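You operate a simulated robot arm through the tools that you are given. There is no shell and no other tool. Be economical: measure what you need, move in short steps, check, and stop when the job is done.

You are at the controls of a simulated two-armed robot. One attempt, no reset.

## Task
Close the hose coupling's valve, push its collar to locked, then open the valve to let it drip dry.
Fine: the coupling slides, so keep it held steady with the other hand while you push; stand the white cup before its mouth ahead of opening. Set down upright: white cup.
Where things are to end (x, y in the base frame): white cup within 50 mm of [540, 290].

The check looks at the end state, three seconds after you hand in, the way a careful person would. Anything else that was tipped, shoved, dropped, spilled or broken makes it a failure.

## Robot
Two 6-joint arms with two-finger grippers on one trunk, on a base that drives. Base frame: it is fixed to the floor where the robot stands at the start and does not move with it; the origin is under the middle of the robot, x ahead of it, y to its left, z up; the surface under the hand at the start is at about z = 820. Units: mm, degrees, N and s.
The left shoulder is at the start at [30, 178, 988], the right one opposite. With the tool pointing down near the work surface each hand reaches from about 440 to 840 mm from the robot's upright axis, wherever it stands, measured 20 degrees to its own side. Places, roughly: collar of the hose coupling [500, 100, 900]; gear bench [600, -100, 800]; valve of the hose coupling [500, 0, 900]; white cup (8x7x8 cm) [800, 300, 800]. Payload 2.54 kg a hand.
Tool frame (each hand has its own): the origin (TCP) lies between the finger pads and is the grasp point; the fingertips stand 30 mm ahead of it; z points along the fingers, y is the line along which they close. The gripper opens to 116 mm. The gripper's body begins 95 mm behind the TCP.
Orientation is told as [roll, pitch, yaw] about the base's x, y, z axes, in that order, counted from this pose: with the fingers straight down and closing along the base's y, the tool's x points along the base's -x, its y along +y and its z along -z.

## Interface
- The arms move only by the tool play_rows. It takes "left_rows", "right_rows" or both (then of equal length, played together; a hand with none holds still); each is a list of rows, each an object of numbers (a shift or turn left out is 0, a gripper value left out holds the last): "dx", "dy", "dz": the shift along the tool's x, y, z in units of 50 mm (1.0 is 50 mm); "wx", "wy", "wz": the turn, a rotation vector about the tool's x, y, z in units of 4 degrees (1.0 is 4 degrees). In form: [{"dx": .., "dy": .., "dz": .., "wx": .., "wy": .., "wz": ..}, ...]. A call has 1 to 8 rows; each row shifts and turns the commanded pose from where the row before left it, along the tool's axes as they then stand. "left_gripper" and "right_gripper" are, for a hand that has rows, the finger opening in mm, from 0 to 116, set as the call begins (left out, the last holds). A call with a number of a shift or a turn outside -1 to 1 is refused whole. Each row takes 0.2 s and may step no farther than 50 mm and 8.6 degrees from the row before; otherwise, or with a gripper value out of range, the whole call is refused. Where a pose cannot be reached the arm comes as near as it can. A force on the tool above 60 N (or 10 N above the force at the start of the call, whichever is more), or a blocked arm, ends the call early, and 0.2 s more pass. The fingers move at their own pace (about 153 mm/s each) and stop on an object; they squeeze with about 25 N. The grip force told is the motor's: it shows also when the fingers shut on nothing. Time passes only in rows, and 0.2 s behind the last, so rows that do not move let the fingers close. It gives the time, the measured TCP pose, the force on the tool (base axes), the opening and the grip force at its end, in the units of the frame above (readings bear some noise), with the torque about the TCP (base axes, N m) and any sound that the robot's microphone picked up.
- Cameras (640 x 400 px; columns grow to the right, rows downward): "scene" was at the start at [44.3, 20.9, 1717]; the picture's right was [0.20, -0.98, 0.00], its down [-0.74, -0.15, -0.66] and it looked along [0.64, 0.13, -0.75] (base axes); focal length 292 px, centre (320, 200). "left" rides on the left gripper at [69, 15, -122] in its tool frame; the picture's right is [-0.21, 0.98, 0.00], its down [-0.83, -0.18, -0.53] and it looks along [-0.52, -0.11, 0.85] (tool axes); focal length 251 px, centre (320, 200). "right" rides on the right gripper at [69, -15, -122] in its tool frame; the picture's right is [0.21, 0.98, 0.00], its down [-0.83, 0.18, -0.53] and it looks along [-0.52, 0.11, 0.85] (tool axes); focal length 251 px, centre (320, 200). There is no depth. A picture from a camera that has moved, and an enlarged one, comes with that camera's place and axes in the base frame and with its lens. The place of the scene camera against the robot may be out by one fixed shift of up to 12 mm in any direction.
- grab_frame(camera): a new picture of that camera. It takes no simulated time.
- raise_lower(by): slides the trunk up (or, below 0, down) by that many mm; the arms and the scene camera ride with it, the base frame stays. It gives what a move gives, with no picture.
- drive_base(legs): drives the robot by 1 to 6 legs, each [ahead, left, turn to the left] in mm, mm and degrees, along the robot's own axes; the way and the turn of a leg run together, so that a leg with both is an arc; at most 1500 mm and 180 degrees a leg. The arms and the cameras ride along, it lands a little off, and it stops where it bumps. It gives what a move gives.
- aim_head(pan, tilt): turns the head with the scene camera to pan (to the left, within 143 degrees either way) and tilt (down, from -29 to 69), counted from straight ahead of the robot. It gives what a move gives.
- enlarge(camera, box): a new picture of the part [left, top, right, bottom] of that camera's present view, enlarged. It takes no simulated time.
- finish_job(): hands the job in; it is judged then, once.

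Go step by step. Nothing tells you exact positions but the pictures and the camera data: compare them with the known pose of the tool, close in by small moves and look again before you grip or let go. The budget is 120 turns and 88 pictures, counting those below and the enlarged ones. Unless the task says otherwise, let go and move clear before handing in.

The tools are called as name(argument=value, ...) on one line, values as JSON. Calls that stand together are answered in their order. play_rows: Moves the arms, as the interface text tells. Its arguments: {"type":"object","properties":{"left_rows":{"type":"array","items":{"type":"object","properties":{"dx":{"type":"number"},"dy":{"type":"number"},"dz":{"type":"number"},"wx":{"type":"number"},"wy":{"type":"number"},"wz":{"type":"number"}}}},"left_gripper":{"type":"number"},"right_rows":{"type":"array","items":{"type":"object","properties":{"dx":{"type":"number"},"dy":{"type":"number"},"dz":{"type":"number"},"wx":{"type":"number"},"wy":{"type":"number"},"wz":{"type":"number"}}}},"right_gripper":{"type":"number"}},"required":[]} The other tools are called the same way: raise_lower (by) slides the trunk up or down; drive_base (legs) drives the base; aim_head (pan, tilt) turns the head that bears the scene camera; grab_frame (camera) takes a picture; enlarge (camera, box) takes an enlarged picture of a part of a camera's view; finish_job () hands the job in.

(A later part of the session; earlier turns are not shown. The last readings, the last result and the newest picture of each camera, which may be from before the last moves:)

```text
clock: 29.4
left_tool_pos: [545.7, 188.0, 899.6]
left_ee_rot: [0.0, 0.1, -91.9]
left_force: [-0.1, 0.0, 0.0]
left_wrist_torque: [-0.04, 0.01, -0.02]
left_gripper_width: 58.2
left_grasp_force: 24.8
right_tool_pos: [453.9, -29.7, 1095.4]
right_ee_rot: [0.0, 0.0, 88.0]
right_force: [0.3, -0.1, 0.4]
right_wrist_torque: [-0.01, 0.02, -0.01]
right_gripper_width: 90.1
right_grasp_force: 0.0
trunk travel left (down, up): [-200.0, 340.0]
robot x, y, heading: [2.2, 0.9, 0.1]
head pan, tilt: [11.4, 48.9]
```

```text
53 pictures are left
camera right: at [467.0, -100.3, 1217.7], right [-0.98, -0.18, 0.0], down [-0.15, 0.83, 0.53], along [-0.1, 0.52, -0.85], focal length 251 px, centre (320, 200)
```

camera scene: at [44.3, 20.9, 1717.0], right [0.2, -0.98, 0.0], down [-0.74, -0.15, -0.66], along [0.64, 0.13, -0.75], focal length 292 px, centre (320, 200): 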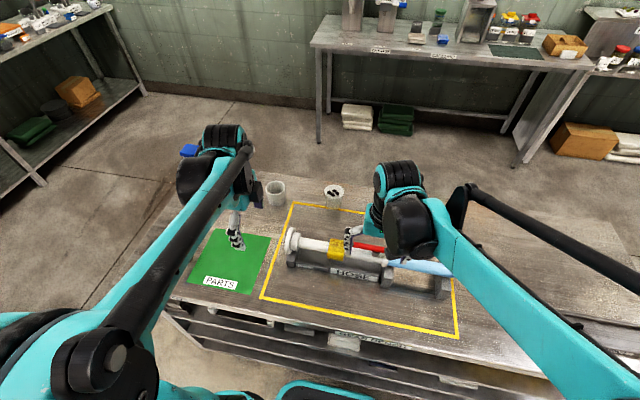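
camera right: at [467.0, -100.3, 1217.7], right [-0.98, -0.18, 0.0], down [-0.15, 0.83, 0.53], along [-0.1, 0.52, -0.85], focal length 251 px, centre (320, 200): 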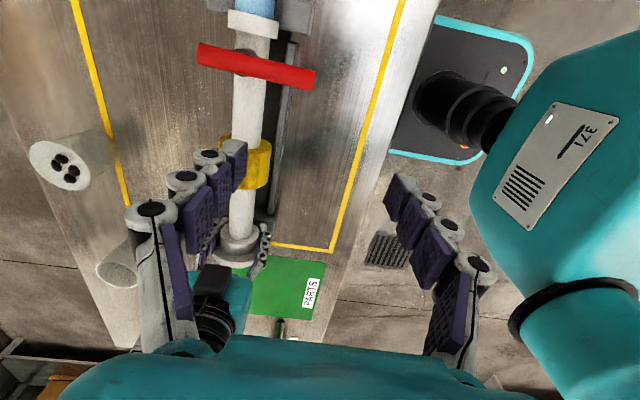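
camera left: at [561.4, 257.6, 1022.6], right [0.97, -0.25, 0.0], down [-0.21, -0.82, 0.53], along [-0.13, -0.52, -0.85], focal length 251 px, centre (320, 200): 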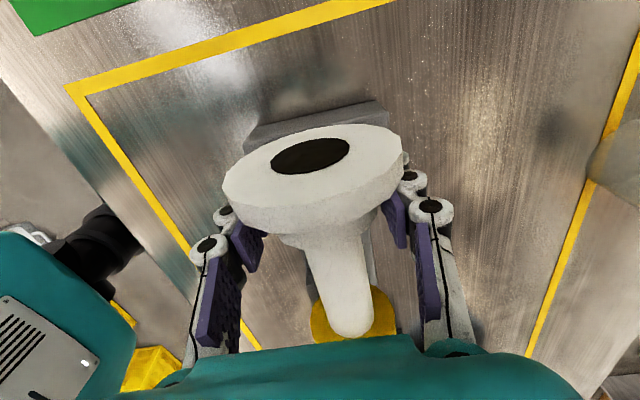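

The collar is at about (542, 58). I bring the right hand above it and look again.

play_rows(right_rows=[{"dx": -0.46, "dy": -0.44, "dz": 0.3}, {"dx": -0.46, "dy": -0.43, "dz": 0.3}, {"dx": -0.46, "dy": -0.43, "dz": 0.5}, {"dx": -0.44, "dy": -0.43, "dz": 0.6}, {}])

grab_frame(camera="right")

```text
clock: 30.6
left_tool_pos: [545.4, 186.8, 900.8]
left_ee_rot: [0.0, 0.0, -91.8]
left_force: [0.4, 0.4, 0.9]
left_wrist_torque: [0.16, 0.04, 0.2]
left_gripper_width: 58.1
left_grasp_force: 25.0
right_tool_pos: [543.6, 57.9, 1009.0]
right_ee_rot: [0.0, -0.1, 88.0]
right_force: [-0.2, 0.0, 0.6]
right_wrist_torque: [0.0, -0.02, 0.03]
right_gripper_width: 90.0
right_grasp_force: 0.0
trunk travel left (down, up): [-200.0, 340.0]
robot x, y, heading: [-0.6, -0.6, -0.1]
head pan, tilt: [11.4, 48.9]
```

```text
52 pictures are left
camera right: at [556.8, -11.6, 1131.4], right [-0.98, -0.18, 0.0], down [-0.15, 0.83, 0.53], along [-0.1, 0.53, -0.85], focal length 251 px, centre (320, 200)
```

right: 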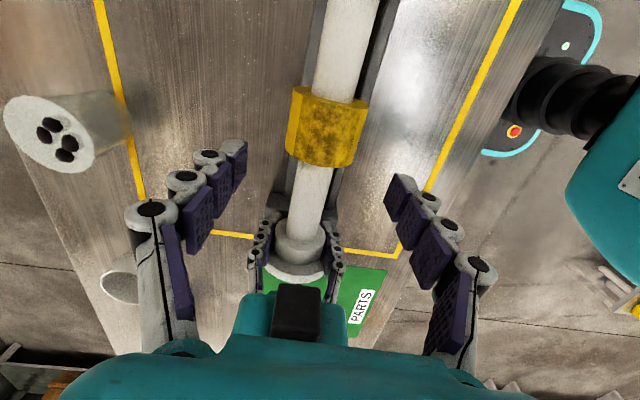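

The collar spans about y 30–80. The hands would crowd if I gripped its middle, so I'll straddle the tube behind it with the right hand tilted 12° away from the left, and push its rear face.

play_rows(right_rows=[{"dx": 0.5, "dy": 0.07}, {"dx": 0.55, "dy": 0.06}, {"wy": -1}, {"wy": -1}, {"wy": -1}, {"dz": 0.5, "dx": 0.1}, {"dz": 0.5, "dx": 0.11}, {}], right_gripper=64)

grab_frame(camera="right")

enlarge(camera="scene", box=[260, 180, 420, 300])

```text
clock: 32.4
left_tool_pos: [544.4, 187.6, 899.8]
left_ee_rot: [0.0, 0.1, -91.8]
left_force: [-0.6, 0.7, -1.5]
left_wrist_torque: [0.01, 0.12, -0.08]
left_gripper_width: 58.4
left_grasp_force: 25.4
right_tool_pos: [535.5, 6.3, 958.2]
right_ee_rot: [0.0, -12.0, 88.0]
right_force: [-0.5, 0.0, -0.1]
right_wrist_torque: [-0.01, -0.04, 0.04]
right_gripper_width: 63.9
right_grasp_force: 0.0
trunk travel left (down, up): [-200.0, 340.0]
robot x, y, heading: [1.4, -1.2, 0.2]
head pan, tilt: [11.4, 48.9]
```

```text
51 pictures are left
camera right: at [547.3, -87.8, 1063.8], right [-0.98, -0.18, -0.04], down [-0.16, 0.7, 0.69], along [-0.09, 0.69, -0.72], focal length 251 px, centre (320, 200)
```

right: 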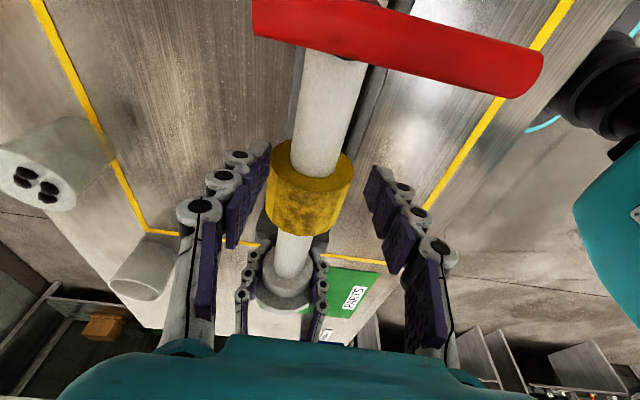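

```text
3.33 times, centred on (340, 240) of scene
camera zoom: at [44.7, 21.1, 1717.0], right [0.2, -0.98, 0.0], down [-0.74, -0.15, -0.66], along [0.64, 0.13, -0.75], focal length 975 px, centre (253, 67)
```

zoom: 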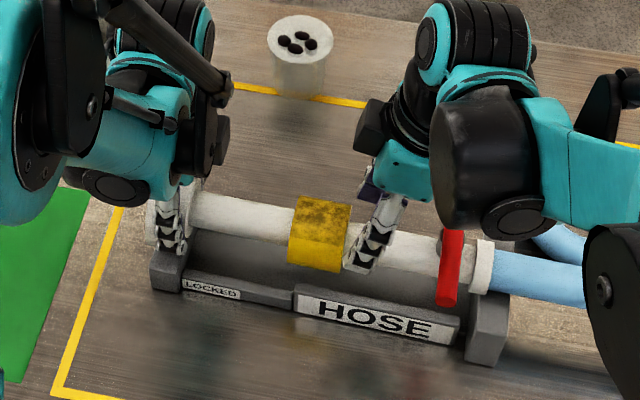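

Aligned well over the tube, behind the collar. I lower to tube height and narrow the fingers to 40 mm.

play_rows(right_rows=[{"dz": 0.4, "dx": 0.09}, {"dz": 0.35, "dx": 0.07}, {"dz": 0.33, "dx": 0.07}, {}])

play_rows(right_rows=[{}, {}], right_gripper=42)

grab_frame(camera="right")

```text
clock: 33.4
left_tool_pos: [545.3, 187.5, 900.5]
left_ee_rot: [0.0, 0.0, -92.0]
left_force: [-0.2, 0.0, 0.4]
left_wrist_torque: [-0.03, 0.11, -0.13]
left_gripper_width: 58.0
left_grasp_force: 25.9
right_tool_pos: [533.9, 4.9, 904.4]
right_ee_rot: [0.0, -12.0, 88.1]
right_force: [-0.1, -1.5, 1.0]
right_wrist_torque: [0.0, -0.01, 0.01]
right_gripper_width: 64.0
right_grasp_force: 0.1
trunk travel left (down, up): [-200.0, 340.0]
robot x, y, heading: [-1.4, 0.1, -0.0]
head pan, tilt: [11.4, 48.9]
```

```text
clock: 34.0
left_tool_pos: [545.0, 187.1, 900.1]
left_ee_rot: [0.0, -0.1, -91.9]
left_force: [-0.6, 0.1, -0.1]
left_wrist_torque: [0.0, 0.12, -0.11]
left_gripper_width: 58.2
left_grasp_force: 24.8
right_tool_pos: [535.4, 4.2, 902.9]
right_ee_rot: [0.0, -12.0, 88.1]
right_force: [-0.5, 0.0, 0.2]
right_wrist_torque: [-0.01, -0.02, 0.01]
right_gripper_width: 41.9
right_grasp_force: 0.0
trunk travel left (down, up): [-200.0, 340.0]
robot x, y, heading: [-1.5, 2.5, 0.1]
head pan, tilt: [11.4, 48.9]
```

```text
49 pictures are left
camera right: at [546.8, -89.3, 1009.4], right [-0.98, -0.18, -0.04], down [-0.16, 0.7, 0.69], along [-0.09, 0.69, -0.72], focal length 251 px, centre (320, 200)
```

right: 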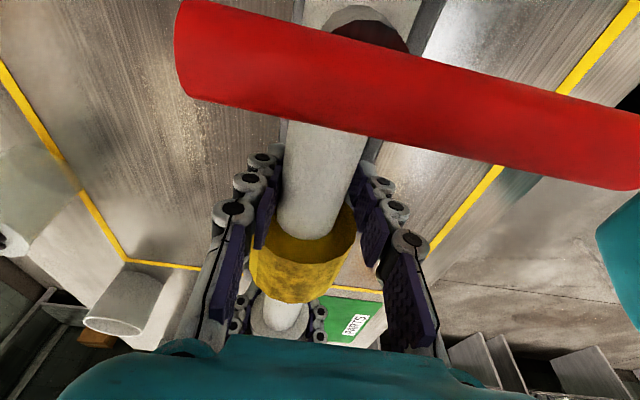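

The fingers straddle the tube right behind the collar. I push along +y in small steps.

play_rows(right_rows=[{"dx": -0.12, "dz": 0.025}, {"dx": -0.12, "dz": 0.025}, {"dx": -0.12, "dz": 0.025}, {"dx": -0.12, "dz": 0.025}, {"dx": -0.12, "dz": 0.025}])

grab_frame(camera="right")

```text
clock: 35.2
left_tool_pos: [545.5, 186.2, 899.5]
left_ee_rot: [-0.1, 0.0, -91.8]
left_force: [1.4, 3.9, -0.5]
left_wrist_torque: [0.75, 0.06, 0.17]
left_gripper_width: 58.3
left_grasp_force: 25.1
right_tool_pos: [537.9, 36.7, 904.6]
right_ee_rot: [0.1, -12.1, 88.0]
right_force: [-0.4, -4.8, -2.2]
right_wrist_torque: [-0.18, 0.09, -0.08]
right_gripper_width: 41.0
right_grasp_force: 0.1
trunk travel left (down, up): [-200.0, 340.0]
robot x, y, heading: [-0.1, 2.5, -0.2]
head pan, tilt: [11.4, 48.9]
```

```text
48 pictures are left
camera right: at [549.6, -57.8, 1009.1], right [-0.98, -0.18, -0.04], down [-0.16, 0.7, 0.69], along [-0.09, 0.69, -0.72], focal length 251 px, centre (320, 200)
```

right: 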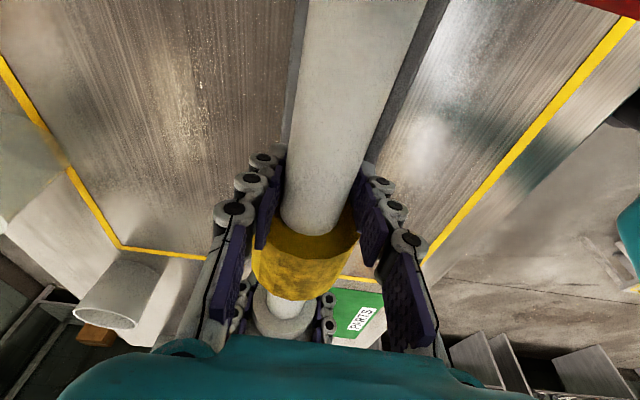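

Contact with a light 5 N; the collar moves with the fingers. I go on.

play_rows(right_rows=[{"dx": -0.12, "dz": 0.025}, {"dx": -0.12, "dz": 0.025}, {"dx": -0.12, "dz": 0.025}, {"dx": -0.12, "dz": 0.025}])

enlarge(camera="scene", box=[260, 180, 420, 300])

```text
clock: 36.2
left_tool_pos: [546.5, 186.9, 901.1]
left_ee_rot: [-0.1, -0.1, -92.0]
left_force: [-0.1, 4.5, 0.1]
left_wrist_torque: [0.4, -0.03, 0.24]
left_gripper_width: 58.2
left_grasp_force: 25.4
right_tool_pos: [538.0, 62.0, 903.3]
right_ee_rot: [0.0, -12.2, 88.1]
right_force: [0.3, -2.4, -1.8]
right_wrist_torque: [-0.1, 0.02, -0.07]
right_gripper_width: 42.6
right_grasp_force: 0.5
trunk travel left (down, up): [-200.0, 340.0]
robot x, y, heading: [2.2, -0.3, -0.2]
head pan, tilt: [11.4, 48.9]
```

```text
3.33 times, centred on (340, 240) of scene
camera zoom: at [44.9, 21.3, 1717.0], right [0.2, -0.98, 0.0], down [-0.74, -0.15, -0.66], along [0.64, 0.13, -0.75], focal length 975 px, centre (253, 67)
```

zoom: 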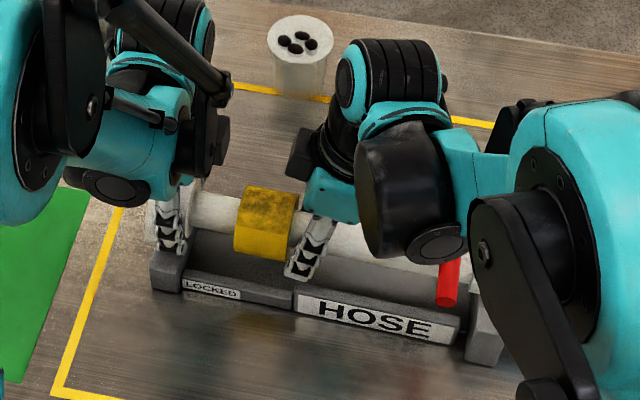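

The collar has slid about 45 mm and the coupling stays put. I continue, watching the gap between the hands.

play_rows(right_rows=[{"dx": -0.1, "dz": 0.021}, {"dx": -0.1, "dz": 0.021}, {"dx": -0.1, "dz": 0.021}, {"dx": -0.1, "dz": 0.021}])

enlarge(camera="scene", box=[260, 180, 420, 300])

grab_frame(camera="left")

```text
clock: 37.2
left_tool_pos: [545.5, 186.3, 900.5]
left_ee_rot: [0.0, 0.0, -91.9]
left_force: [-0.4, 4.4, 0.5]
left_wrist_torque: [0.59, 0.0, 0.05]
left_gripper_width: 58.0
left_grasp_force: 24.9
right_tool_pos: [538.2, 81.9, 904.2]
right_ee_rot: [-0.1, -12.1, 88.0]
right_force: [0.3, -1.9, -0.7]
right_wrist_torque: [-0.12, 0.03, -0.06]
right_gripper_width: 42.5
right_grasp_force: 0.6
trunk travel left (down, up): [-200.0, 340.0]
robot x, y, heading: [4.6, 1.2, 0.1]
head pan, tilt: [11.4, 48.9]
```

```text
3.33 times, centred on (340, 240) of scene
camera zoom: at [44.8, 21.3, 1717.0], right [0.2, -0.98, 0.0], down [-0.74, -0.15, -0.66], along [0.64, 0.13, -0.75], focal length 975 px, centre (253, 67)
```

zoom: 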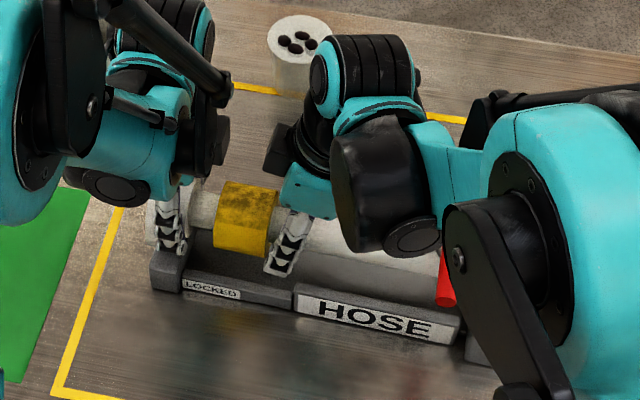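

```text
45 pictures are left
camera left: at [562.8, 257.7, 1021.6], right [0.97, -0.25, 0.0], down [-0.21, -0.82, 0.53], along [-0.13, -0.52, -0.85], focal length 251 px, centre (320, 200)
```

left: 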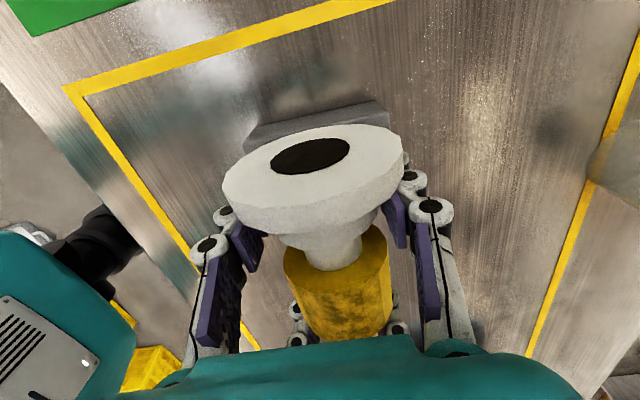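

About 25 mm to the neck remain. I push on in 4 mm steps.

play_rows(right_rows=[{"dx": -0.08, "dz": 0.017}, {"dx": -0.08, "dz": 0.017}, {"dx": -0.08, "dz": 0.017}])

enlarge(camera="left", box=[200, 100, 460, 350])

```text
clock: 38.0
left_tool_pos: [546.5, 187.4, 901.3]
left_ee_rot: [0.0, 0.0, -91.9]
left_force: [-0.7, 4.4, 0.6]
left_wrist_torque: [0.61, -0.11, -0.04]
left_gripper_width: 58.2
left_grasp_force: 25.2
right_tool_pos: [539.1, 94.5, 902.3]
right_ee_rot: [0.0, -12.1, 88.0]
right_force: [0.5, -2.7, -1.8]
right_wrist_torque: [-0.07, 0.02, -0.04]
right_gripper_width: 42.1
right_grasp_force: 0.8
trunk travel left (down, up): [-200.0, 340.0]
robot x, y, heading: [2.8, -3.6, -0.2]
head pan, tilt: [11.4, 48.9]
```

```text
1.60 times, centred on (330, 225) of left
camera zoom: at [562.9, 257.7, 1021.6], right [0.97, -0.25, 0.0], down [-0.21, -0.82, 0.53], along [-0.13, -0.52, -0.85], focal length 402 px, centre (304, 160)
```

zoom: 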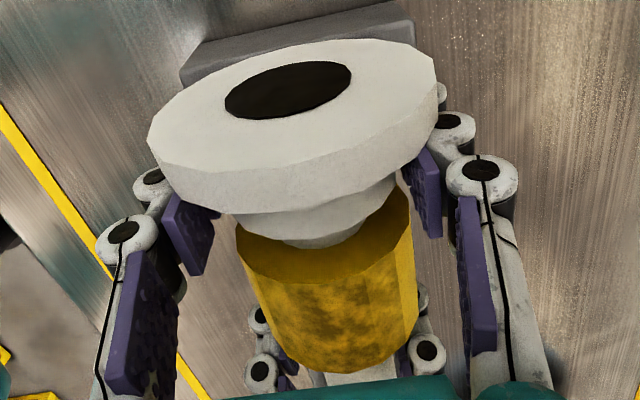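

Close to the neck now; small 3 mm steps until the force rises or it clicks.

play_rows(right_rows=[{"dx": -0.06, "dz": 0.012}, {"dx": -0.06, "dz": 0.012}, {"dx": -0.06, "dz": 0.012}])

enlarge(camera="left", box=[200, 100, 460, 350])

```text
clock: 38.8
left_tool_pos: [546.1, 188.3, 899.5]
left_ee_rot: [0.0, 0.0, -91.9]
left_force: [0.7, 3.8, -1.3]
left_wrist_torque: [0.45, -0.04, 0.03]
left_gripper_width: 58.2
left_grasp_force: 25.2
right_tool_pos: [538.0, 103.0, 904.2]
right_ee_rot: [0.0, -12.1, 88.0]
right_force: [0.3, -2.4, -0.9]
right_wrist_torque: [-0.06, -0.02, -0.04]
right_gripper_width: 42.4
right_grasp_force: 0.7
trunk travel left (down, up): [-200.0, 340.0]
robot x, y, heading: [1.7, -1.5, 0.1]
head pan, tilt: [11.4, 48.9]
```

```text
1.60 times, centred on (330, 225) of left
camera zoom: at [562.8, 257.7, 1021.6], right [0.97, -0.25, 0.0], down [-0.21, -0.82, 0.53], along [-0.13, -0.52, -0.85], focal length 402 px, centre (304, 160)
```

zoom: 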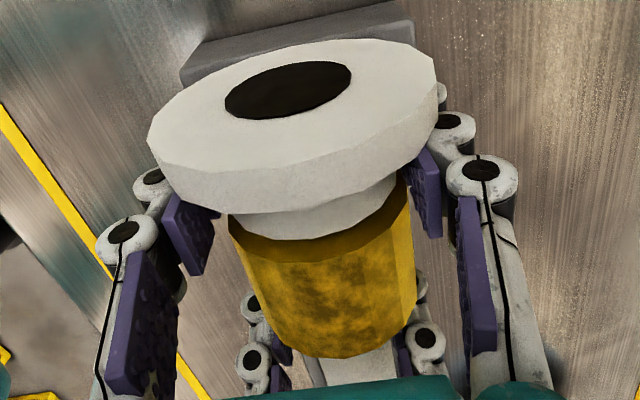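

Still free at 2–4 N; I continue with 2.5 mm steps.

play_rows(right_rows=[{"dx": -0.05, "dz": 0.01}, {"dx": -0.05, "dz": 0.01}, {"dx": -0.05, "dz": 0.01}])

enlarge(camera="left", box=[200, 100, 460, 350])

```text
clock: 39.6
left_tool_pos: [546.7, 187.3, 900.0]
left_ee_rot: [0.0, 0.0, -91.9]
left_force: [-0.1, 7.3, 0.4]
left_wrist_torque: [-0.5, 0.12, -0.01]
left_gripper_width: 57.9
left_grasp_force: 24.9
right_tool_pos: [539.0, 110.4, 903.9]
right_ee_rot: [0.0, -11.9, 88.0]
right_force: [-0.1, -8.9, 2.9]
right_wrist_torque: [-0.17, -0.09, -0.19]
right_gripper_width: 42.3
right_grasp_force: 0.1
trunk travel left (down, up): [-200.0, 340.0]
robot x, y, heading: [1.1, -3.9, 0.1]
head pan, tilt: [11.4, 48.9]
```

```text
1.60 times, centred on (330, 225) of left
camera zoom: at [562.7, 257.6, 1021.8], right [0.97, -0.25, 0.0], down [-0.21, -0.82, 0.53], along [-0.13, -0.52, -0.85], focal length 402 px, centre (304, 160)
```

zoom: 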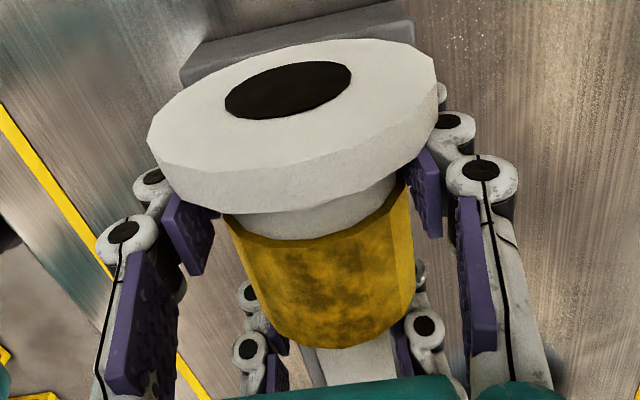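

The force has risen to 9 N with the collar at the neck. I press a bit further in small steps to seat the lock.

play_rows(right_rows=[{"dx": -0.04, "dz": 0.008}, {"dx": -0.04, "dz": 0.008}])

enlarge(camera="left", box=[200, 100, 460, 350])

```text
clock: 40.2
left_tool_pos: [545.1, 188.8, 901.0]
left_ee_rot: [0.0, 0.2, -91.8]
left_force: [-0.8, 21.5, 0.7]
left_wrist_torque: [0.3, -0.02, -0.12]
left_gripper_width: 58.1
left_grasp_force: 24.9
right_tool_pos: [539.7, 111.4, 904.3]
right_ee_rot: [0.0, -11.9, 87.9]
right_force: [-0.8, -23.3, -3.0]
right_wrist_torque: [-0.6, 0.15, -0.52]
right_gripper_width: 42.5
right_grasp_force: 0.3
trunk travel left (down, up): [-200.0, 340.0]
robot x, y, heading: [-0.1, -0.8, -0.0]
head pan, tilt: [11.4, 48.9]
```

```text
1.60 times, centred on (330, 225) of left
camera zoom: at [562.6, 258.7, 1022.1], right [0.97, -0.24, 0.0], down [-0.21, -0.82, 0.53], along [-0.13, -0.52, -0.85], focal length 402 px, centre (304, 160)
```

zoom: 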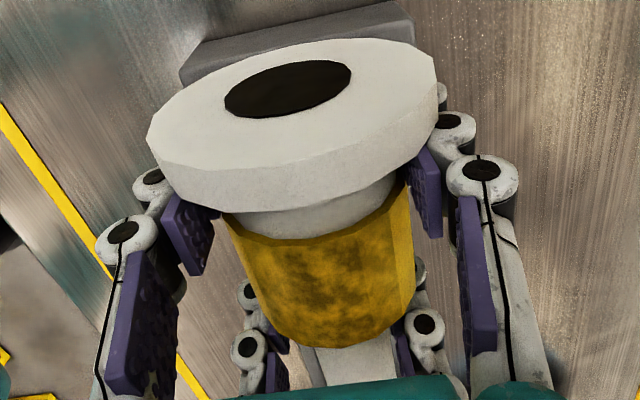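

No click yet at 23 N; I press a little more, the left hand holding against it.

play_rows(right_rows=[{"dx": -0.04, "dz": 0.008}, {"dx": -0.04, "dz": 0.008}])

enlarge(camera="left", box=[200, 100, 460, 350])

enlarge(camera="scene", box=[260, 180, 420, 300])

```text
clock: 40.8
left_tool_pos: [545.4, 191.0, 900.0]
left_ee_rot: [0.0, 0.3, -91.7]
left_force: [4.2, 45.7, -0.5]
left_wrist_torque: [-0.64, 0.34, 0.22]
left_gripper_width: 58.3
left_grasp_force: 25.9
right_tool_pos: [540.7, 114.1, 903.1]
right_ee_rot: [-0.1, -11.5, 87.8]
right_force: [-6.6, -48.6, 3.5]
right_wrist_torque: [-1.14, -0.25, -0.96]
right_gripper_width: 41.6
right_grasp_force: 0.0
trunk travel left (down, up): [-200.0, 340.0]
robot x, y, heading: [0.3, 3.5, 0.0]
head pan, tilt: [11.4, 48.9]
```

```text
1.60 times, centred on (330, 225) of left
camera zoom: at [562.4, 260.0, 1022.5], right [0.97, -0.24, 0.0], down [-0.21, -0.82, 0.53], along [-0.13, -0.51, -0.85], focal length 402 px, centre (304, 160)
```

zoom: 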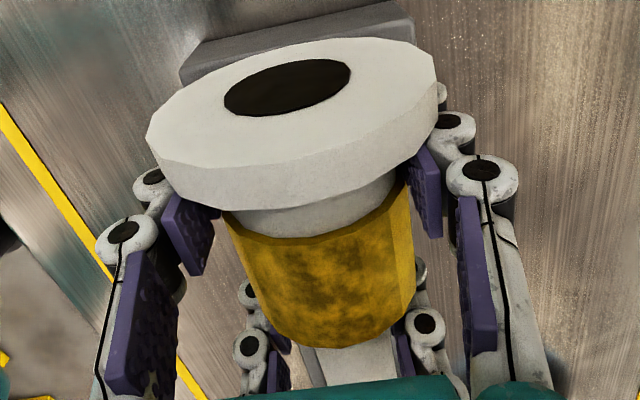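

```text
3.33 times, centred on (340, 240) of scene
camera zoom: at [44.1, 21.0, 1717.0], right [0.2, -0.98, 0.0], down [-0.74, -0.15, -0.66], along [0.64, 0.13, -0.75], focal length 975 px, centre (253, 67)
```

zoom: 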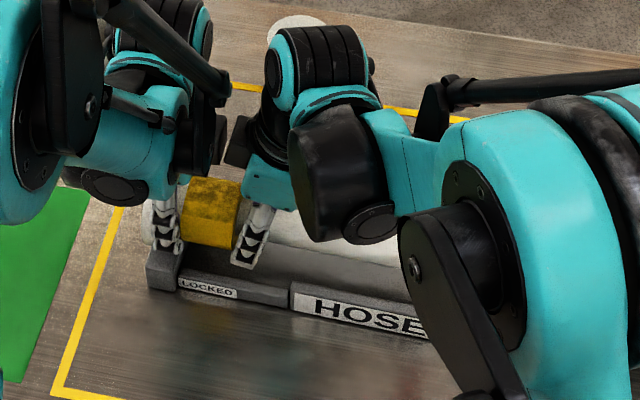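

It stands firm at 48 N, with the collar right over the LOCKED label. I ease the right hand off, open the left hand, and look whether the collar really seats on the neck rather than on the left fingers.

play_rows(right_rows=[{"dx": 0.1, "dz": -0.02}, {"dx": 0.1, "dz": -0.02}, {}])

play_rows(left_rows=[{}, {}, {}], left_gripper=100)

enlarge(camera="left", box=[200, 100, 460, 350])

enlarge(camera="scene", box=[260, 180, 420, 300])

```text
clock: 41.6
left_tool_pos: [546.7, 185.9, 901.1]
left_ee_rot: [0.0, -0.1, -92.0]
left_force: [0.4, 9.3, 0.4]
left_wrist_torque: [0.68, 0.0, 0.21]
left_gripper_width: 58.2
left_grasp_force: 25.1
right_tool_pos: [539.3, 108.7, 903.0]
right_ee_rot: [0.0, -12.1, 88.1]
right_force: [0.3, -7.9, -5.0]
right_wrist_torque: [-0.26, 0.11, -0.19]
right_gripper_width: 42.1
right_grasp_force: 0.1
trunk travel left (down, up): [-200.0, 340.0]
robot x, y, heading: [0.2, -0.4, 0.1]
head pan, tilt: [11.4, 48.9]
```

```text
clock: 42.4
left_tool_pos: [545.7, 187.0, 900.7]
left_ee_rot: [0.0, 0.0, -91.9]
left_force: [-0.2, 0.9, -0.5]
left_wrist_torque: [0.03, -0.02, 0.02]
left_gripper_width: 100.0
left_grasp_force: 0.0
right_tool_pos: [540.3, 108.2, 904.4]
right_ee_rot: [0.0, -12.1, 88.1]
right_force: [0.7, 0.6, 0.5]
right_wrist_torque: [-0.02, -0.02, 0.01]
right_gripper_width: 42.0
right_grasp_force: 0.2
trunk travel left (down, up): [-200.0, 340.0]
robot x, y, heading: [1.3, 0.7, 0.4]
head pan, tilt: [11.4, 48.9]
```

```text
1.60 times, centred on (330, 225) of left
camera zoom: at [562.6, 257.3, 1021.9], right [0.97, -0.25, 0.0], down [-0.21, -0.82, 0.53], along [-0.13, -0.52, -0.85], focal length 402 px, centre (304, 160)
```

zoom: 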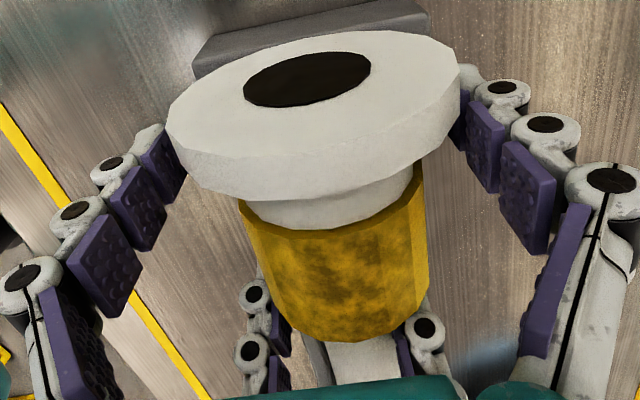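

```text
3.33 times, centred on (340, 240) of scene
camera zoom: at [44.4, 20.9, 1717.0], right [0.2, -0.98, 0.0], down [-0.74, -0.15, -0.66], along [0.64, 0.13, -0.75], focal length 975 px, centre (253, 67)
```

zoom: 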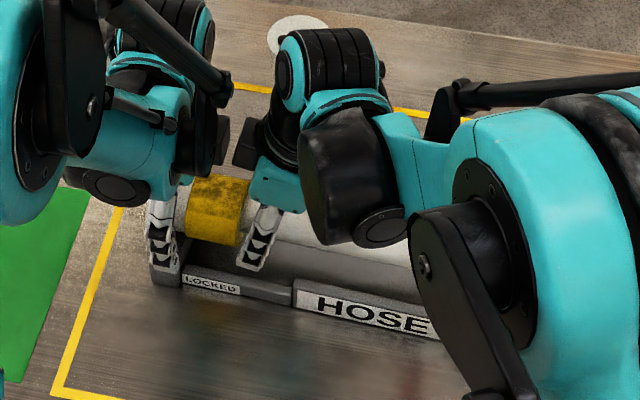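

The collar sits flush on the neck. With the left hand open I push the collar gently on, which tests the seat and slides the coupling back the ~10 mm it had shifted.

play_rows(right_rows=[{"dx": -0.06, "dz": 0.012}, {"dx": -0.06, "dz": 0.012}, {"dx": -0.05, "dz": 0.01}, {"dx": -0.05, "dz": 0.01}])

enlarge(camera="left", box=[200, 100, 460, 350])

```text
clock: 43.4
left_tool_pos: [546.6, 188.6, 900.0]
left_ee_rot: [-0.1, 0.1, -91.7]
left_force: [0.9, 15.0, 1.1]
left_wrist_torque: [-1.83, 0.07, -0.23]
left_gripper_width: 99.9
left_grasp_force: 0.0
right_tool_pos: [539.9, 116.6, 903.2]
right_ee_rot: [0.0, -11.9, 87.8]
right_force: [-1.0, -17.8, -0.1]
right_wrist_torque: [1.6, -0.09, 0.1]
right_gripper_width: 42.2
right_grasp_force: 0.1
trunk travel left (down, up): [-200.0, 340.0]
robot x, y, heading: [-0.4, -2.9, -0.1]
head pan, tilt: [11.4, 48.9]
```

```text
1.60 times, centred on (330, 225) of left
camera zoom: at [562.6, 258.4, 1022.0], right [0.97, -0.25, 0.0], down [-0.21, -0.82, 0.53], along [-0.13, -0.52, -0.85], focal length 402 px, centre (304, 160)
```

zoom: 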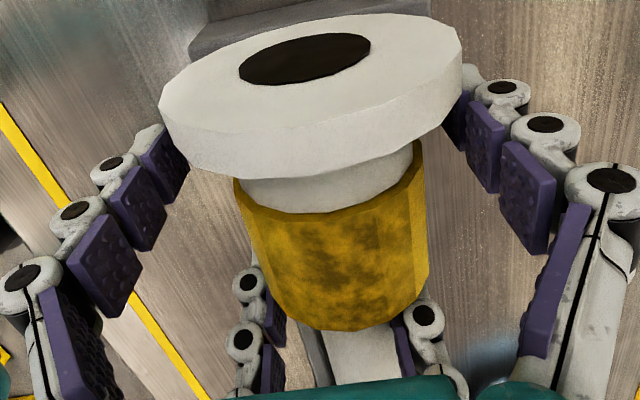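

The coupling slid back with the seated collar, but now the two hands touch each other. I back the right hand off, open it and lift it away, then lift the left.

play_rows(right_rows=[{"dx": 0.2, "dz": -0.04}, {"dx": 0.2, "dz": -0.04}, {"dz": -0.5, "dx": -0.1}, {"dz": -0.9, "dx": -0.2}, {"dz": -0.9, "dx": -0.2}, {"dz": -0.9, "dx": 0.2}], right_gripper=66)

play_rows(left_rows=[{"dz": -0.8}, {"dz": -0.9}, {"dz": -0.9}, {"dx": 0.5, "dz": -0.5}, {"dx": 0.9}, {"dx": 0.9}])

enlarge(camera="scene", box=[250, 170, 490, 320])

grab_frame(camera="left")

```text
clock: 44.8
left_tool_pos: [544.6, 186.1, 900.4]
left_ee_rot: [0.0, -0.1, -91.8]
left_force: [0.4, -0.9, 0.6]
left_wrist_torque: [-0.01, -0.02, 0.0]
left_gripper_width: 100.0
left_grasp_force: 0.0
right_tool_pos: [536.2, 79.6, 1066.8]
right_ee_rot: [0.1, -12.0, 87.9]
right_force: [0.4, -0.8, -1.0]
right_wrist_torque: [0.0, -0.02, -0.02]
right_gripper_width: 65.7
right_grasp_force: 0.2
trunk travel left (down, up): [-200.0, 340.0]
robot x, y, heading: [0.7, -2.7, 0.2]
head pan, tilt: [11.4, 48.9]
```

```text
clock: 46.2
left_tool_pos: [547.0, 305.6, 1056.2]
left_ee_rot: [-0.1, 0.0, -92.0]
left_force: [-0.1, 0.6, -0.4]
left_wrist_torque: [0.0, 0.0, 0.01]
left_gripper_width: 100.2
left_grasp_force: 0.0
right_tool_pos: [538.2, 80.9, 1065.9]
right_ee_rot: [0.0, -11.8, 88.0]
right_force: [0.6, -0.2, 0.1]
right_wrist_torque: [0.02, -0.04, 0.01]
right_gripper_width: 66.0
right_grasp_force: 0.0
trunk travel left (down, up): [-200.0, 340.0]
robot x, y, heading: [0.1, -2.6, 0.2]
head pan, tilt: [11.4, 48.9]
```

```text
2.67 times, centred on (370, 245) of scene
camera zoom: at [44.5, 22.4, 1717.0], right [0.2, -0.98, 0.0], down [-0.74, -0.15, -0.66], along [0.64, 0.13, -0.75], focal length 780 px, centre (187, 80)
```

zoom: 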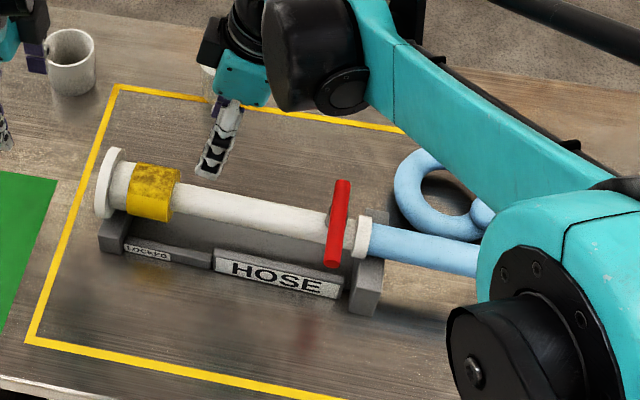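

```text
34 pictures are left
camera left: at [564.9, 375.2, 1176.6], right [0.97, -0.25, 0.0], down [-0.21, -0.82, 0.53], along [-0.13, -0.52, -0.85], focal length 251 px, centre (320, 200)
```

left: 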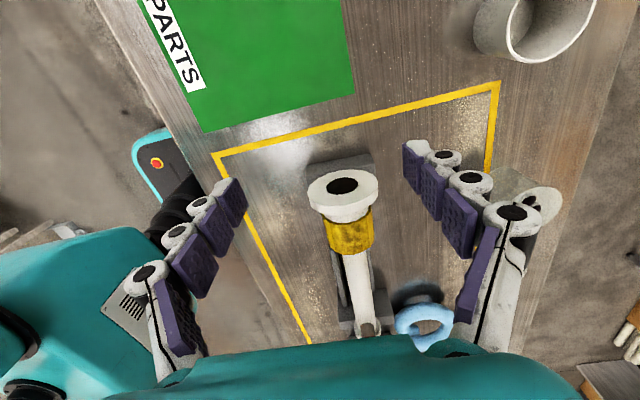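

The coupling is back nearly where it started, collar at the mouth, lever across. Now the cup at about (765, 340): I bring the left hand over it, opened wide, and look.

play_rows(left_rows=[{"dy": 0.87, "dx": 0.17}, {"dy": 0.87, "dx": 0.17}, {"dy": 0.87, "dx": 0.17}, {"dy": 0.87, "dx": 0.17}, {"dy": 0.87, "dx": 0.17}, {}], left_gripper=112)

grab_frame(camera="left")

```text
clock: 47.6
left_tool_pos: [766.9, 336.0, 1057.0]
left_ee_rot: [0.0, 0.0, -91.9]
left_force: [-1.4, 1.0, 0.4]
left_wrist_torque: [0.01, -0.05, -0.02]
left_gripper_width: 112.2
left_grasp_force: 0.1
right_tool_pos: [535.4, 79.5, 1066.7]
right_ee_rot: [-0.1, -12.0, 88.0]
right_force: [-0.4, -0.6, 0.3]
right_wrist_torque: [0.02, -0.01, -0.03]
right_gripper_width: 65.9
right_grasp_force: 0.1
trunk travel left (down, up): [-200.0, 340.0]
robot x, y, heading: [4.9, -3.3, 0.0]
head pan, tilt: [11.4, 48.9]
```

```text
33 pictures are left
camera left: at [783.5, 406.5, 1178.8], right [0.97, -0.25, 0.0], down [-0.21, -0.82, 0.53], along [-0.13, -0.52, -0.85], focal length 251 px, centre (320, 200)
```

left: 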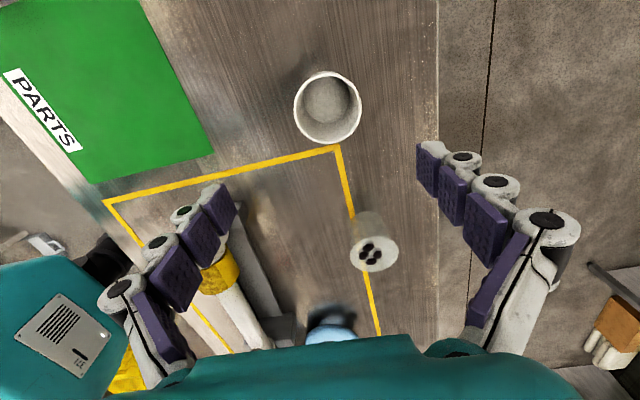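

The cup is at about (776, 340), rim ~76 mm. I centre on it and go down partway.

play_rows(left_rows=[{"dy": 0.18, "dx": 0.09, "dz": 0.4}, {"dz": 0.8}, {"dz": 0.6}, {}])

grab_frame(camera="left")

```text
clock: 48.6
left_tool_pos: [776.0, 340.6, 967.8]
left_ee_rot: [-0.1, 0.0, -91.9]
left_force: [-0.2, 0.0, 0.9]
left_wrist_torque: [-0.03, -0.03, -0.02]
left_gripper_width: 112.2
left_grasp_force: 0.1
right_tool_pos: [536.8, 80.0, 1066.4]
right_ee_rot: [-0.1, -11.9, 87.9]
right_force: [-0.6, 0.6, -0.8]
right_wrist_torque: [0.02, 0.02, 0.01]
right_gripper_width: 66.0
right_grasp_force: 0.2
trunk travel left (down, up): [-200.0, 340.0]
robot x, y, heading: [3.7, 1.7, -0.0]
head pan, tilt: [11.4, 48.9]
```

```text
32 pictures are left
camera left: at [793.5, 410.9, 1088.7], right [0.97, -0.25, 0.0], down [-0.21, -0.82, 0.53], along [-0.13, -0.52, -0.85], focal length 251 px, centre (320, 200)
```

left: 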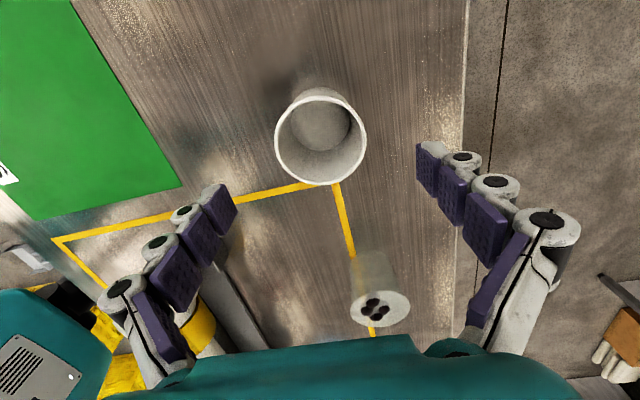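

Centred. I lower on to grasp height.

play_rows(left_rows=[{"dz": 0.7}, {"dz": 0.7}, {"dz": 0.6}, {}])

grab_frame(camera="left")

```text
clock: 49.6
left_tool_pos: [776.5, 339.6, 867.4]
left_ee_rot: [0.0, 0.0, -91.9]
left_force: [0.8, -0.7, 0.3]
left_wrist_torque: [0.01, -0.03, 0.02]
left_gripper_width: 112.2
left_grasp_force: 0.0
right_tool_pos: [535.5, 79.7, 1066.9]
right_ee_rot: [0.0, -12.1, 87.9]
right_force: [-0.2, -0.6, -0.5]
right_wrist_torque: [-0.02, -0.03, 0.0]
right_gripper_width: 66.0
right_grasp_force: 0.1
trunk travel left (down, up): [-200.0, 340.0]
robot x, y, heading: [0.1, 0.8, -0.0]
head pan, tilt: [11.4, 48.9]
```

```text
31 pictures are left
camera left: at [794.4, 410.1, 988.1], right [0.97, -0.25, 0.0], down [-0.21, -0.82, 0.53], along [-0.13, -0.52, -0.85], focal length 251 px, centre (320, 200)
```

left: 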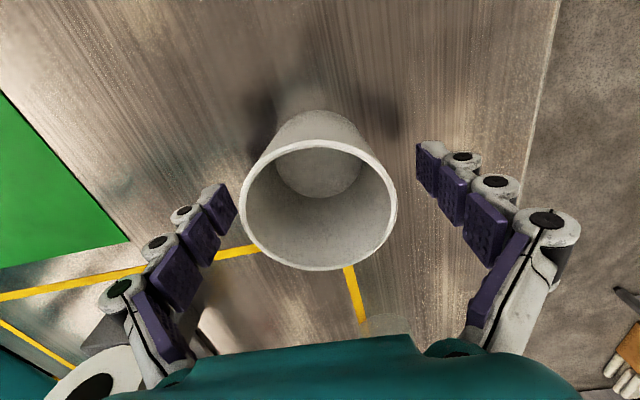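

The rim is at z≈880, so the bench is near 800. I lower 12 mm more and grip the cup.

play_rows(left_rows=[{"dz": 0.24}, {}])

play_rows(left_rows=[{}, {}, {}], left_gripper=50)

play_rows(left_rows=[{"dz": -0.4}, {"dz": -0.8}, {"dz": -0.8}, {}])

grab_frame(camera="left")

```text
clock: 50.2
left_tool_pos: [777.3, 340.9, 853.8]
left_ee_rot: [0.0, 0.1, -91.9]
left_force: [0.4, -0.7, 0.4]
left_wrist_torque: [0.02, -0.02, -0.04]
left_gripper_width: 111.8
left_grasp_force: 0.0
right_tool_pos: [536.9, 79.9, 1066.2]
right_ee_rot: [0.0, -12.0, 88.0]
right_force: [-0.6, 0.1, -0.6]
right_wrist_torque: [0.0, 0.0, 0.01]
right_gripper_width: 66.2
right_grasp_force: 0.0
trunk travel left (down, up): [-200.0, 340.0]
robot x, y, heading: [-2.3, 2.8, 0.0]
head pan, tilt: [11.4, 48.9]
```

```text
clock: 51.0
left_tool_pos: [777.5, 341.1, 854.8]
left_ee_rot: [0.1, 0.0, -91.9]
left_force: [0.9, 0.0, 4.7]
left_wrist_torque: [0.01, 0.1, -0.01]
left_gripper_width: 72.2
left_grasp_force: 24.7
right_tool_pos: [536.7, 80.0, 1065.8]
right_ee_rot: [0.0, -11.9, 88.0]
right_force: [0.3, -0.3, 0.6]
right_wrist_torque: [-0.06, 0.02, 0.04]
right_gripper_width: 66.0
right_grasp_force: 0.1
trunk travel left (down, up): [-200.0, 340.0]
robot x, y, heading: [-0.4, -5.9, -0.2]
head pan, tilt: [11.4, 48.9]
```

```text
clock: 52.0
left_tool_pos: [777.2, 342.3, 953.1]
left_ee_rot: [0.0, 0.0, -91.9]
left_force: [0.3, -0.6, 0.2]
left_wrist_torque: [-0.03, 0.04, 0.01]
left_gripper_width: 72.0
left_grasp_force: 25.1
right_tool_pos: [539.4, 80.6, 1066.1]
right_ee_rot: [0.0, -12.0, 88.0]
right_force: [-0.1, 0.2, 0.2]
right_wrist_torque: [0.02, 0.0, -0.02]
right_gripper_width: 65.9
right_grasp_force: 0.1
trunk travel left (down, up): [-200.0, 340.0]
robot x, y, heading: [4.9, -0.8, -0.2]
head pan, tilt: [11.4, 48.9]
```

```text
30 pictures are left
camera left: at [793.7, 412.3, 1075.0], right [0.97, -0.25, 0.0], down [-0.21, -0.82, 0.53], along [-0.13, -0.52, -0.85], focal length 251 px, centre (320, 200)
```

left: 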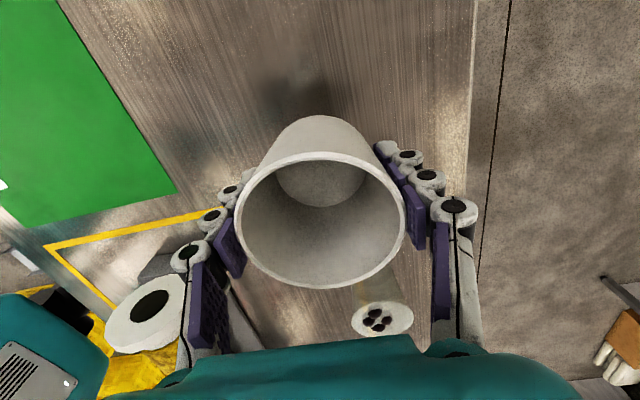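

The cup is held upright. I carry it at this height along y≈340 to x≈542, then look before lowering it before the mouth.

play_rows(left_rows=[{"dy": -0.66}, {"dy": -0.67}, {"dy": -0.67}, {"dy": -0.67}, {"dy": -0.67}, {"dy": -0.67}, {"dy": -0.66}, {}])

play_rows(left_rows=[{"dx": -0.4}, {"dx": -0.5}, {"dx": -0.35}, {}])

grab_frame(camera="left")

grab_frame(camera="scene")

```text
clock: 53.8
left_tool_pos: [543.9, 349.2, 953.1]
left_ee_rot: [0.0, 0.0, -91.9]
left_force: [-0.1, 0.3, -1.2]
left_wrist_torque: [0.03, 0.02, -0.02]
left_gripper_width: 72.1
left_grasp_force: 25.0
right_tool_pos: [537.1, 79.8, 1066.1]
right_ee_rot: [0.0, -12.0, 88.0]
right_force: [-0.4, -0.8, -0.5]
right_wrist_torque: [0.01, -0.01, 0.02]
right_gripper_width: 66.1
right_grasp_force: 0.0
trunk travel left (down, up): [-200.0, 340.0]
robot x, y, heading: [-2.9, -1.5, -0.0]
head pan, tilt: [11.4, 48.9]
```

```text
clock: 54.8
left_tool_pos: [541.0, 286.6, 953.3]
left_ee_rot: [0.0, 0.0, -91.9]
left_force: [-0.2, 0.4, -0.7]
left_wrist_torque: [-0.02, -0.01, -0.02]
left_gripper_width: 72.2
left_grasp_force: 24.8
right_tool_pos: [536.5, 81.4, 1066.1]
right_ee_rot: [0.0, -12.0, 88.1]
right_force: [-0.4, 0.0, 0.9]
right_wrist_torque: [0.02, 0.01, 0.03]
right_gripper_width: 65.7
right_grasp_force: 0.0
trunk travel left (down, up): [-200.0, 340.0]
robot x, y, heading: [1.7, -1.1, 0.1]
head pan, tilt: [11.4, 48.9]
```

```text
29 pictures are left
camera left: at [557.5, 356.5, 1074.2], right [0.97, -0.25, 0.0], down [-0.21, -0.82, 0.53], along [-0.13, -0.52, -0.85], focal length 251 px, centre (320, 200)
```

left: 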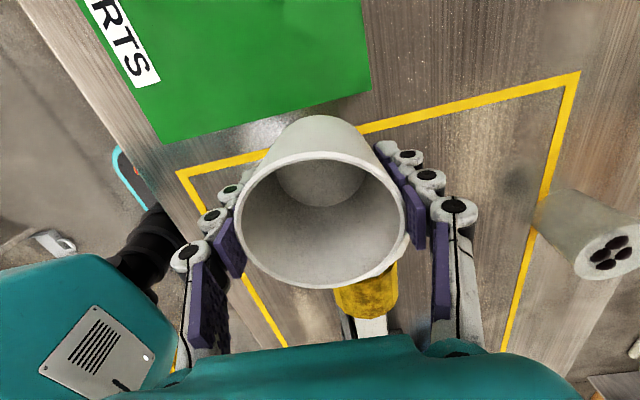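

```text
28 pictures are left
camera scene: at [44.4, 21.4, 1717.0], right [0.2, -0.98, 0.0], down [-0.74, -0.15, -0.66], along [0.64, 0.13, -0.75], focal length 292 px, centre (320, 200)
```

scene: 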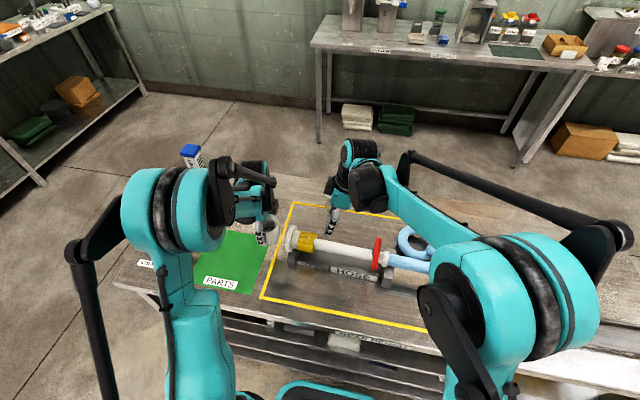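

In place over (541, 287). I lower the cup to the bench, slowly at the end.

play_rows(left_rows=[{"dz": 0.6}, {"dz": 0.6}, {"dz": 0.4}, {"dz": 0.2}, {"dz": 0.1}, {"dz": 0.03}, {}])

grab_frame(camera="left")

enlarge(camera="scene", box=[230, 190, 390, 290])

```text
clock: 56.4
left_tool_pos: [541.8, 285.8, 856.8]
left_ee_rot: [0.1, 0.0, -91.9]
left_force: [0.0, 0.0, -0.3]
left_wrist_torque: [-0.01, 0.0, 0.01]
left_gripper_width: 72.2
left_grasp_force: 24.8
right_tool_pos: [537.7, 79.8, 1066.5]
right_ee_rot: [0.0, -12.0, 88.0]
right_force: [-0.2, -0.4, 0.3]
right_wrist_torque: [0.0, -0.02, -0.02]
right_gripper_width: 66.2
right_grasp_force: 0.1
trunk travel left (down, up): [-200.0, 340.0]
robot x, y, heading: [-1.1, 0.3, 0.1]
head pan, tilt: [11.4, 48.9]
```

```text
27 pictures are left
camera left: at [558.4, 356.0, 977.9], right [0.97, -0.25, 0.0], down [-0.21, -0.82, 0.53], along [-0.13, -0.52, -0.85], focal length 251 px, centre (320, 200)
```

left: 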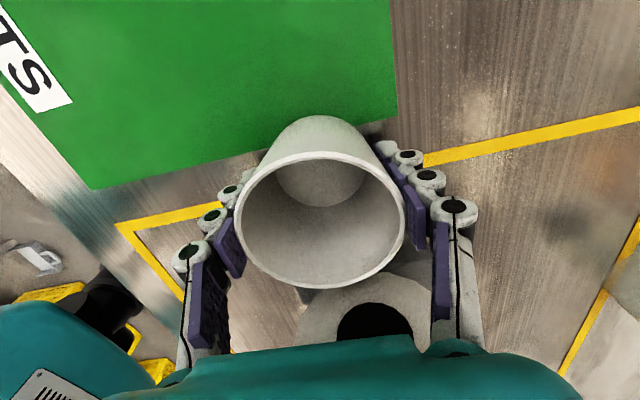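

```text
4.00 times, centred on (310, 240) of scene
camera zoom: at [44.5, 21.0, 1717.0], right [0.2, -0.98, 0.0], down [-0.74, -0.15, -0.66], along [0.64, 0.13, -0.75], focal length 1170 px, centre (360, 40)
```

zoom: 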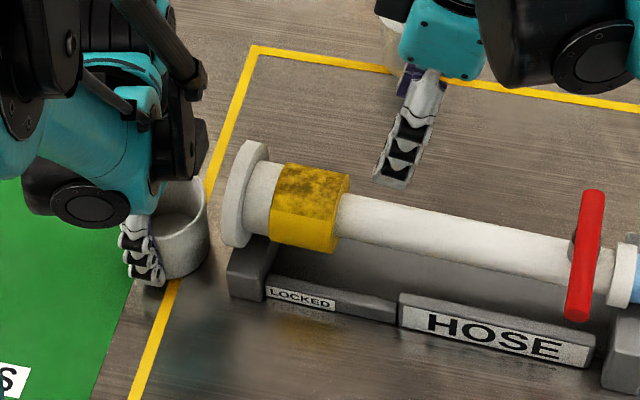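

Not yet touching; the mouth's middle is at x≈550, so I shift the cup 6 mm toward it and lower in 1 mm steps until it touches.

play_rows(left_rows=[{"dy": 0.12}, {"dz": 0.03}, {"dz": 0.02}, {"dz": 0.02}, {}])

```text
clock: 57.6
left_tool_pos: [546.4, 285.8, 854.4]
left_ee_rot: [0.1, 0.0, -91.9]
left_force: [3.6, 0.2, 17.7]
left_wrist_torque: [-0.08, 0.03, -0.04]
left_gripper_width: 72.2
left_grasp_force: 24.8
right_tool_pos: [536.0, 78.6, 1066.6]
right_ee_rot: [0.1, -12.0, 88.0]
right_force: [-0.1, -0.1, 0.6]
right_wrist_torque: [0.04, -0.05, 0.0]
right_gripper_width: 65.8
right_grasp_force: 0.0
trunk travel left (down, up): [-200.0, 340.0]
robot x, y, heading: [1.2, 1.7, -0.1]
head pan, tilt: [11.4, 48.9]
```

It stands on the bench (17 N). I ease up a millimetre, open, and lift straight up.

play_rows(left_rows=[{"dz": -0.02}, {}])

play_rows(left_rows=[{}, {}, {}, {"dz": -0.5}, {"dz": -0.9}, {"dz": -0.9}, {"dz": -0.9}, {"dz": -0.5}], left_gripper=112)

grab_frame(camera="left")

```text
clock: 58.2
left_tool_pos: [547.0, 285.6, 853.8]
left_ee_rot: [-0.1, 0.1, -91.9]
left_force: [0.8, -2.3, 4.1]
left_wrist_torque: [-0.03, 0.03, -0.03]
left_gripper_width: 72.0
left_grasp_force: 24.9
right_tool_pos: [537.5, 81.4, 1065.3]
right_ee_rot: [-0.1, -11.9, 88.0]
right_force: [0.0, 0.3, 0.2]
right_wrist_torque: [0.01, -0.05, 0.02]
right_gripper_width: 65.9
right_grasp_force: 0.0
trunk travel left (down, up): [-200.0, 340.0]
robot x, y, heading: [-2.8, 0.3, -0.0]
head pan, tilt: [11.4, 48.9]
```

```text
clock: 60.0
left_tool_pos: [546.3, 285.1, 1039.7]
left_ee_rot: [0.0, 0.1, -91.9]
left_force: [-0.2, 0.7, 1.3]
left_wrist_torque: [0.0, 0.04, 0.02]
left_gripper_width: 111.9
left_grasp_force: 0.1
right_tool_pos: [537.2, 79.4, 1065.7]
right_ee_rot: [0.0, -12.0, 88.1]
right_force: [-1.1, -1.7, 0.0]
right_wrist_torque: [0.02, 0.0, 0.02]
right_gripper_width: 66.2
right_grasp_force: 0.1
trunk travel left (down, up): [-200.0, 340.0]
robot x, y, heading: [-1.2, -3.8, 0.1]
head pan, tilt: [11.4, 48.9]
```

```text
25 pictures are left
camera left: at [563.4, 356.1, 1162.0], right [0.97, -0.25, 0.0], down [-0.21, -0.82, 0.53], along [-0.13, -0.52, -0.85], focal length 251 px, centre (320, 200)
```

left: 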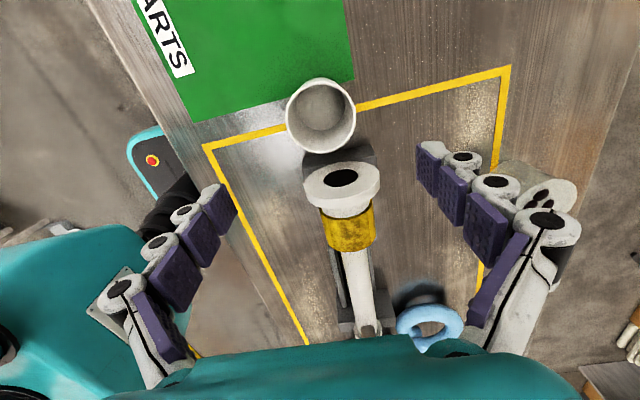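

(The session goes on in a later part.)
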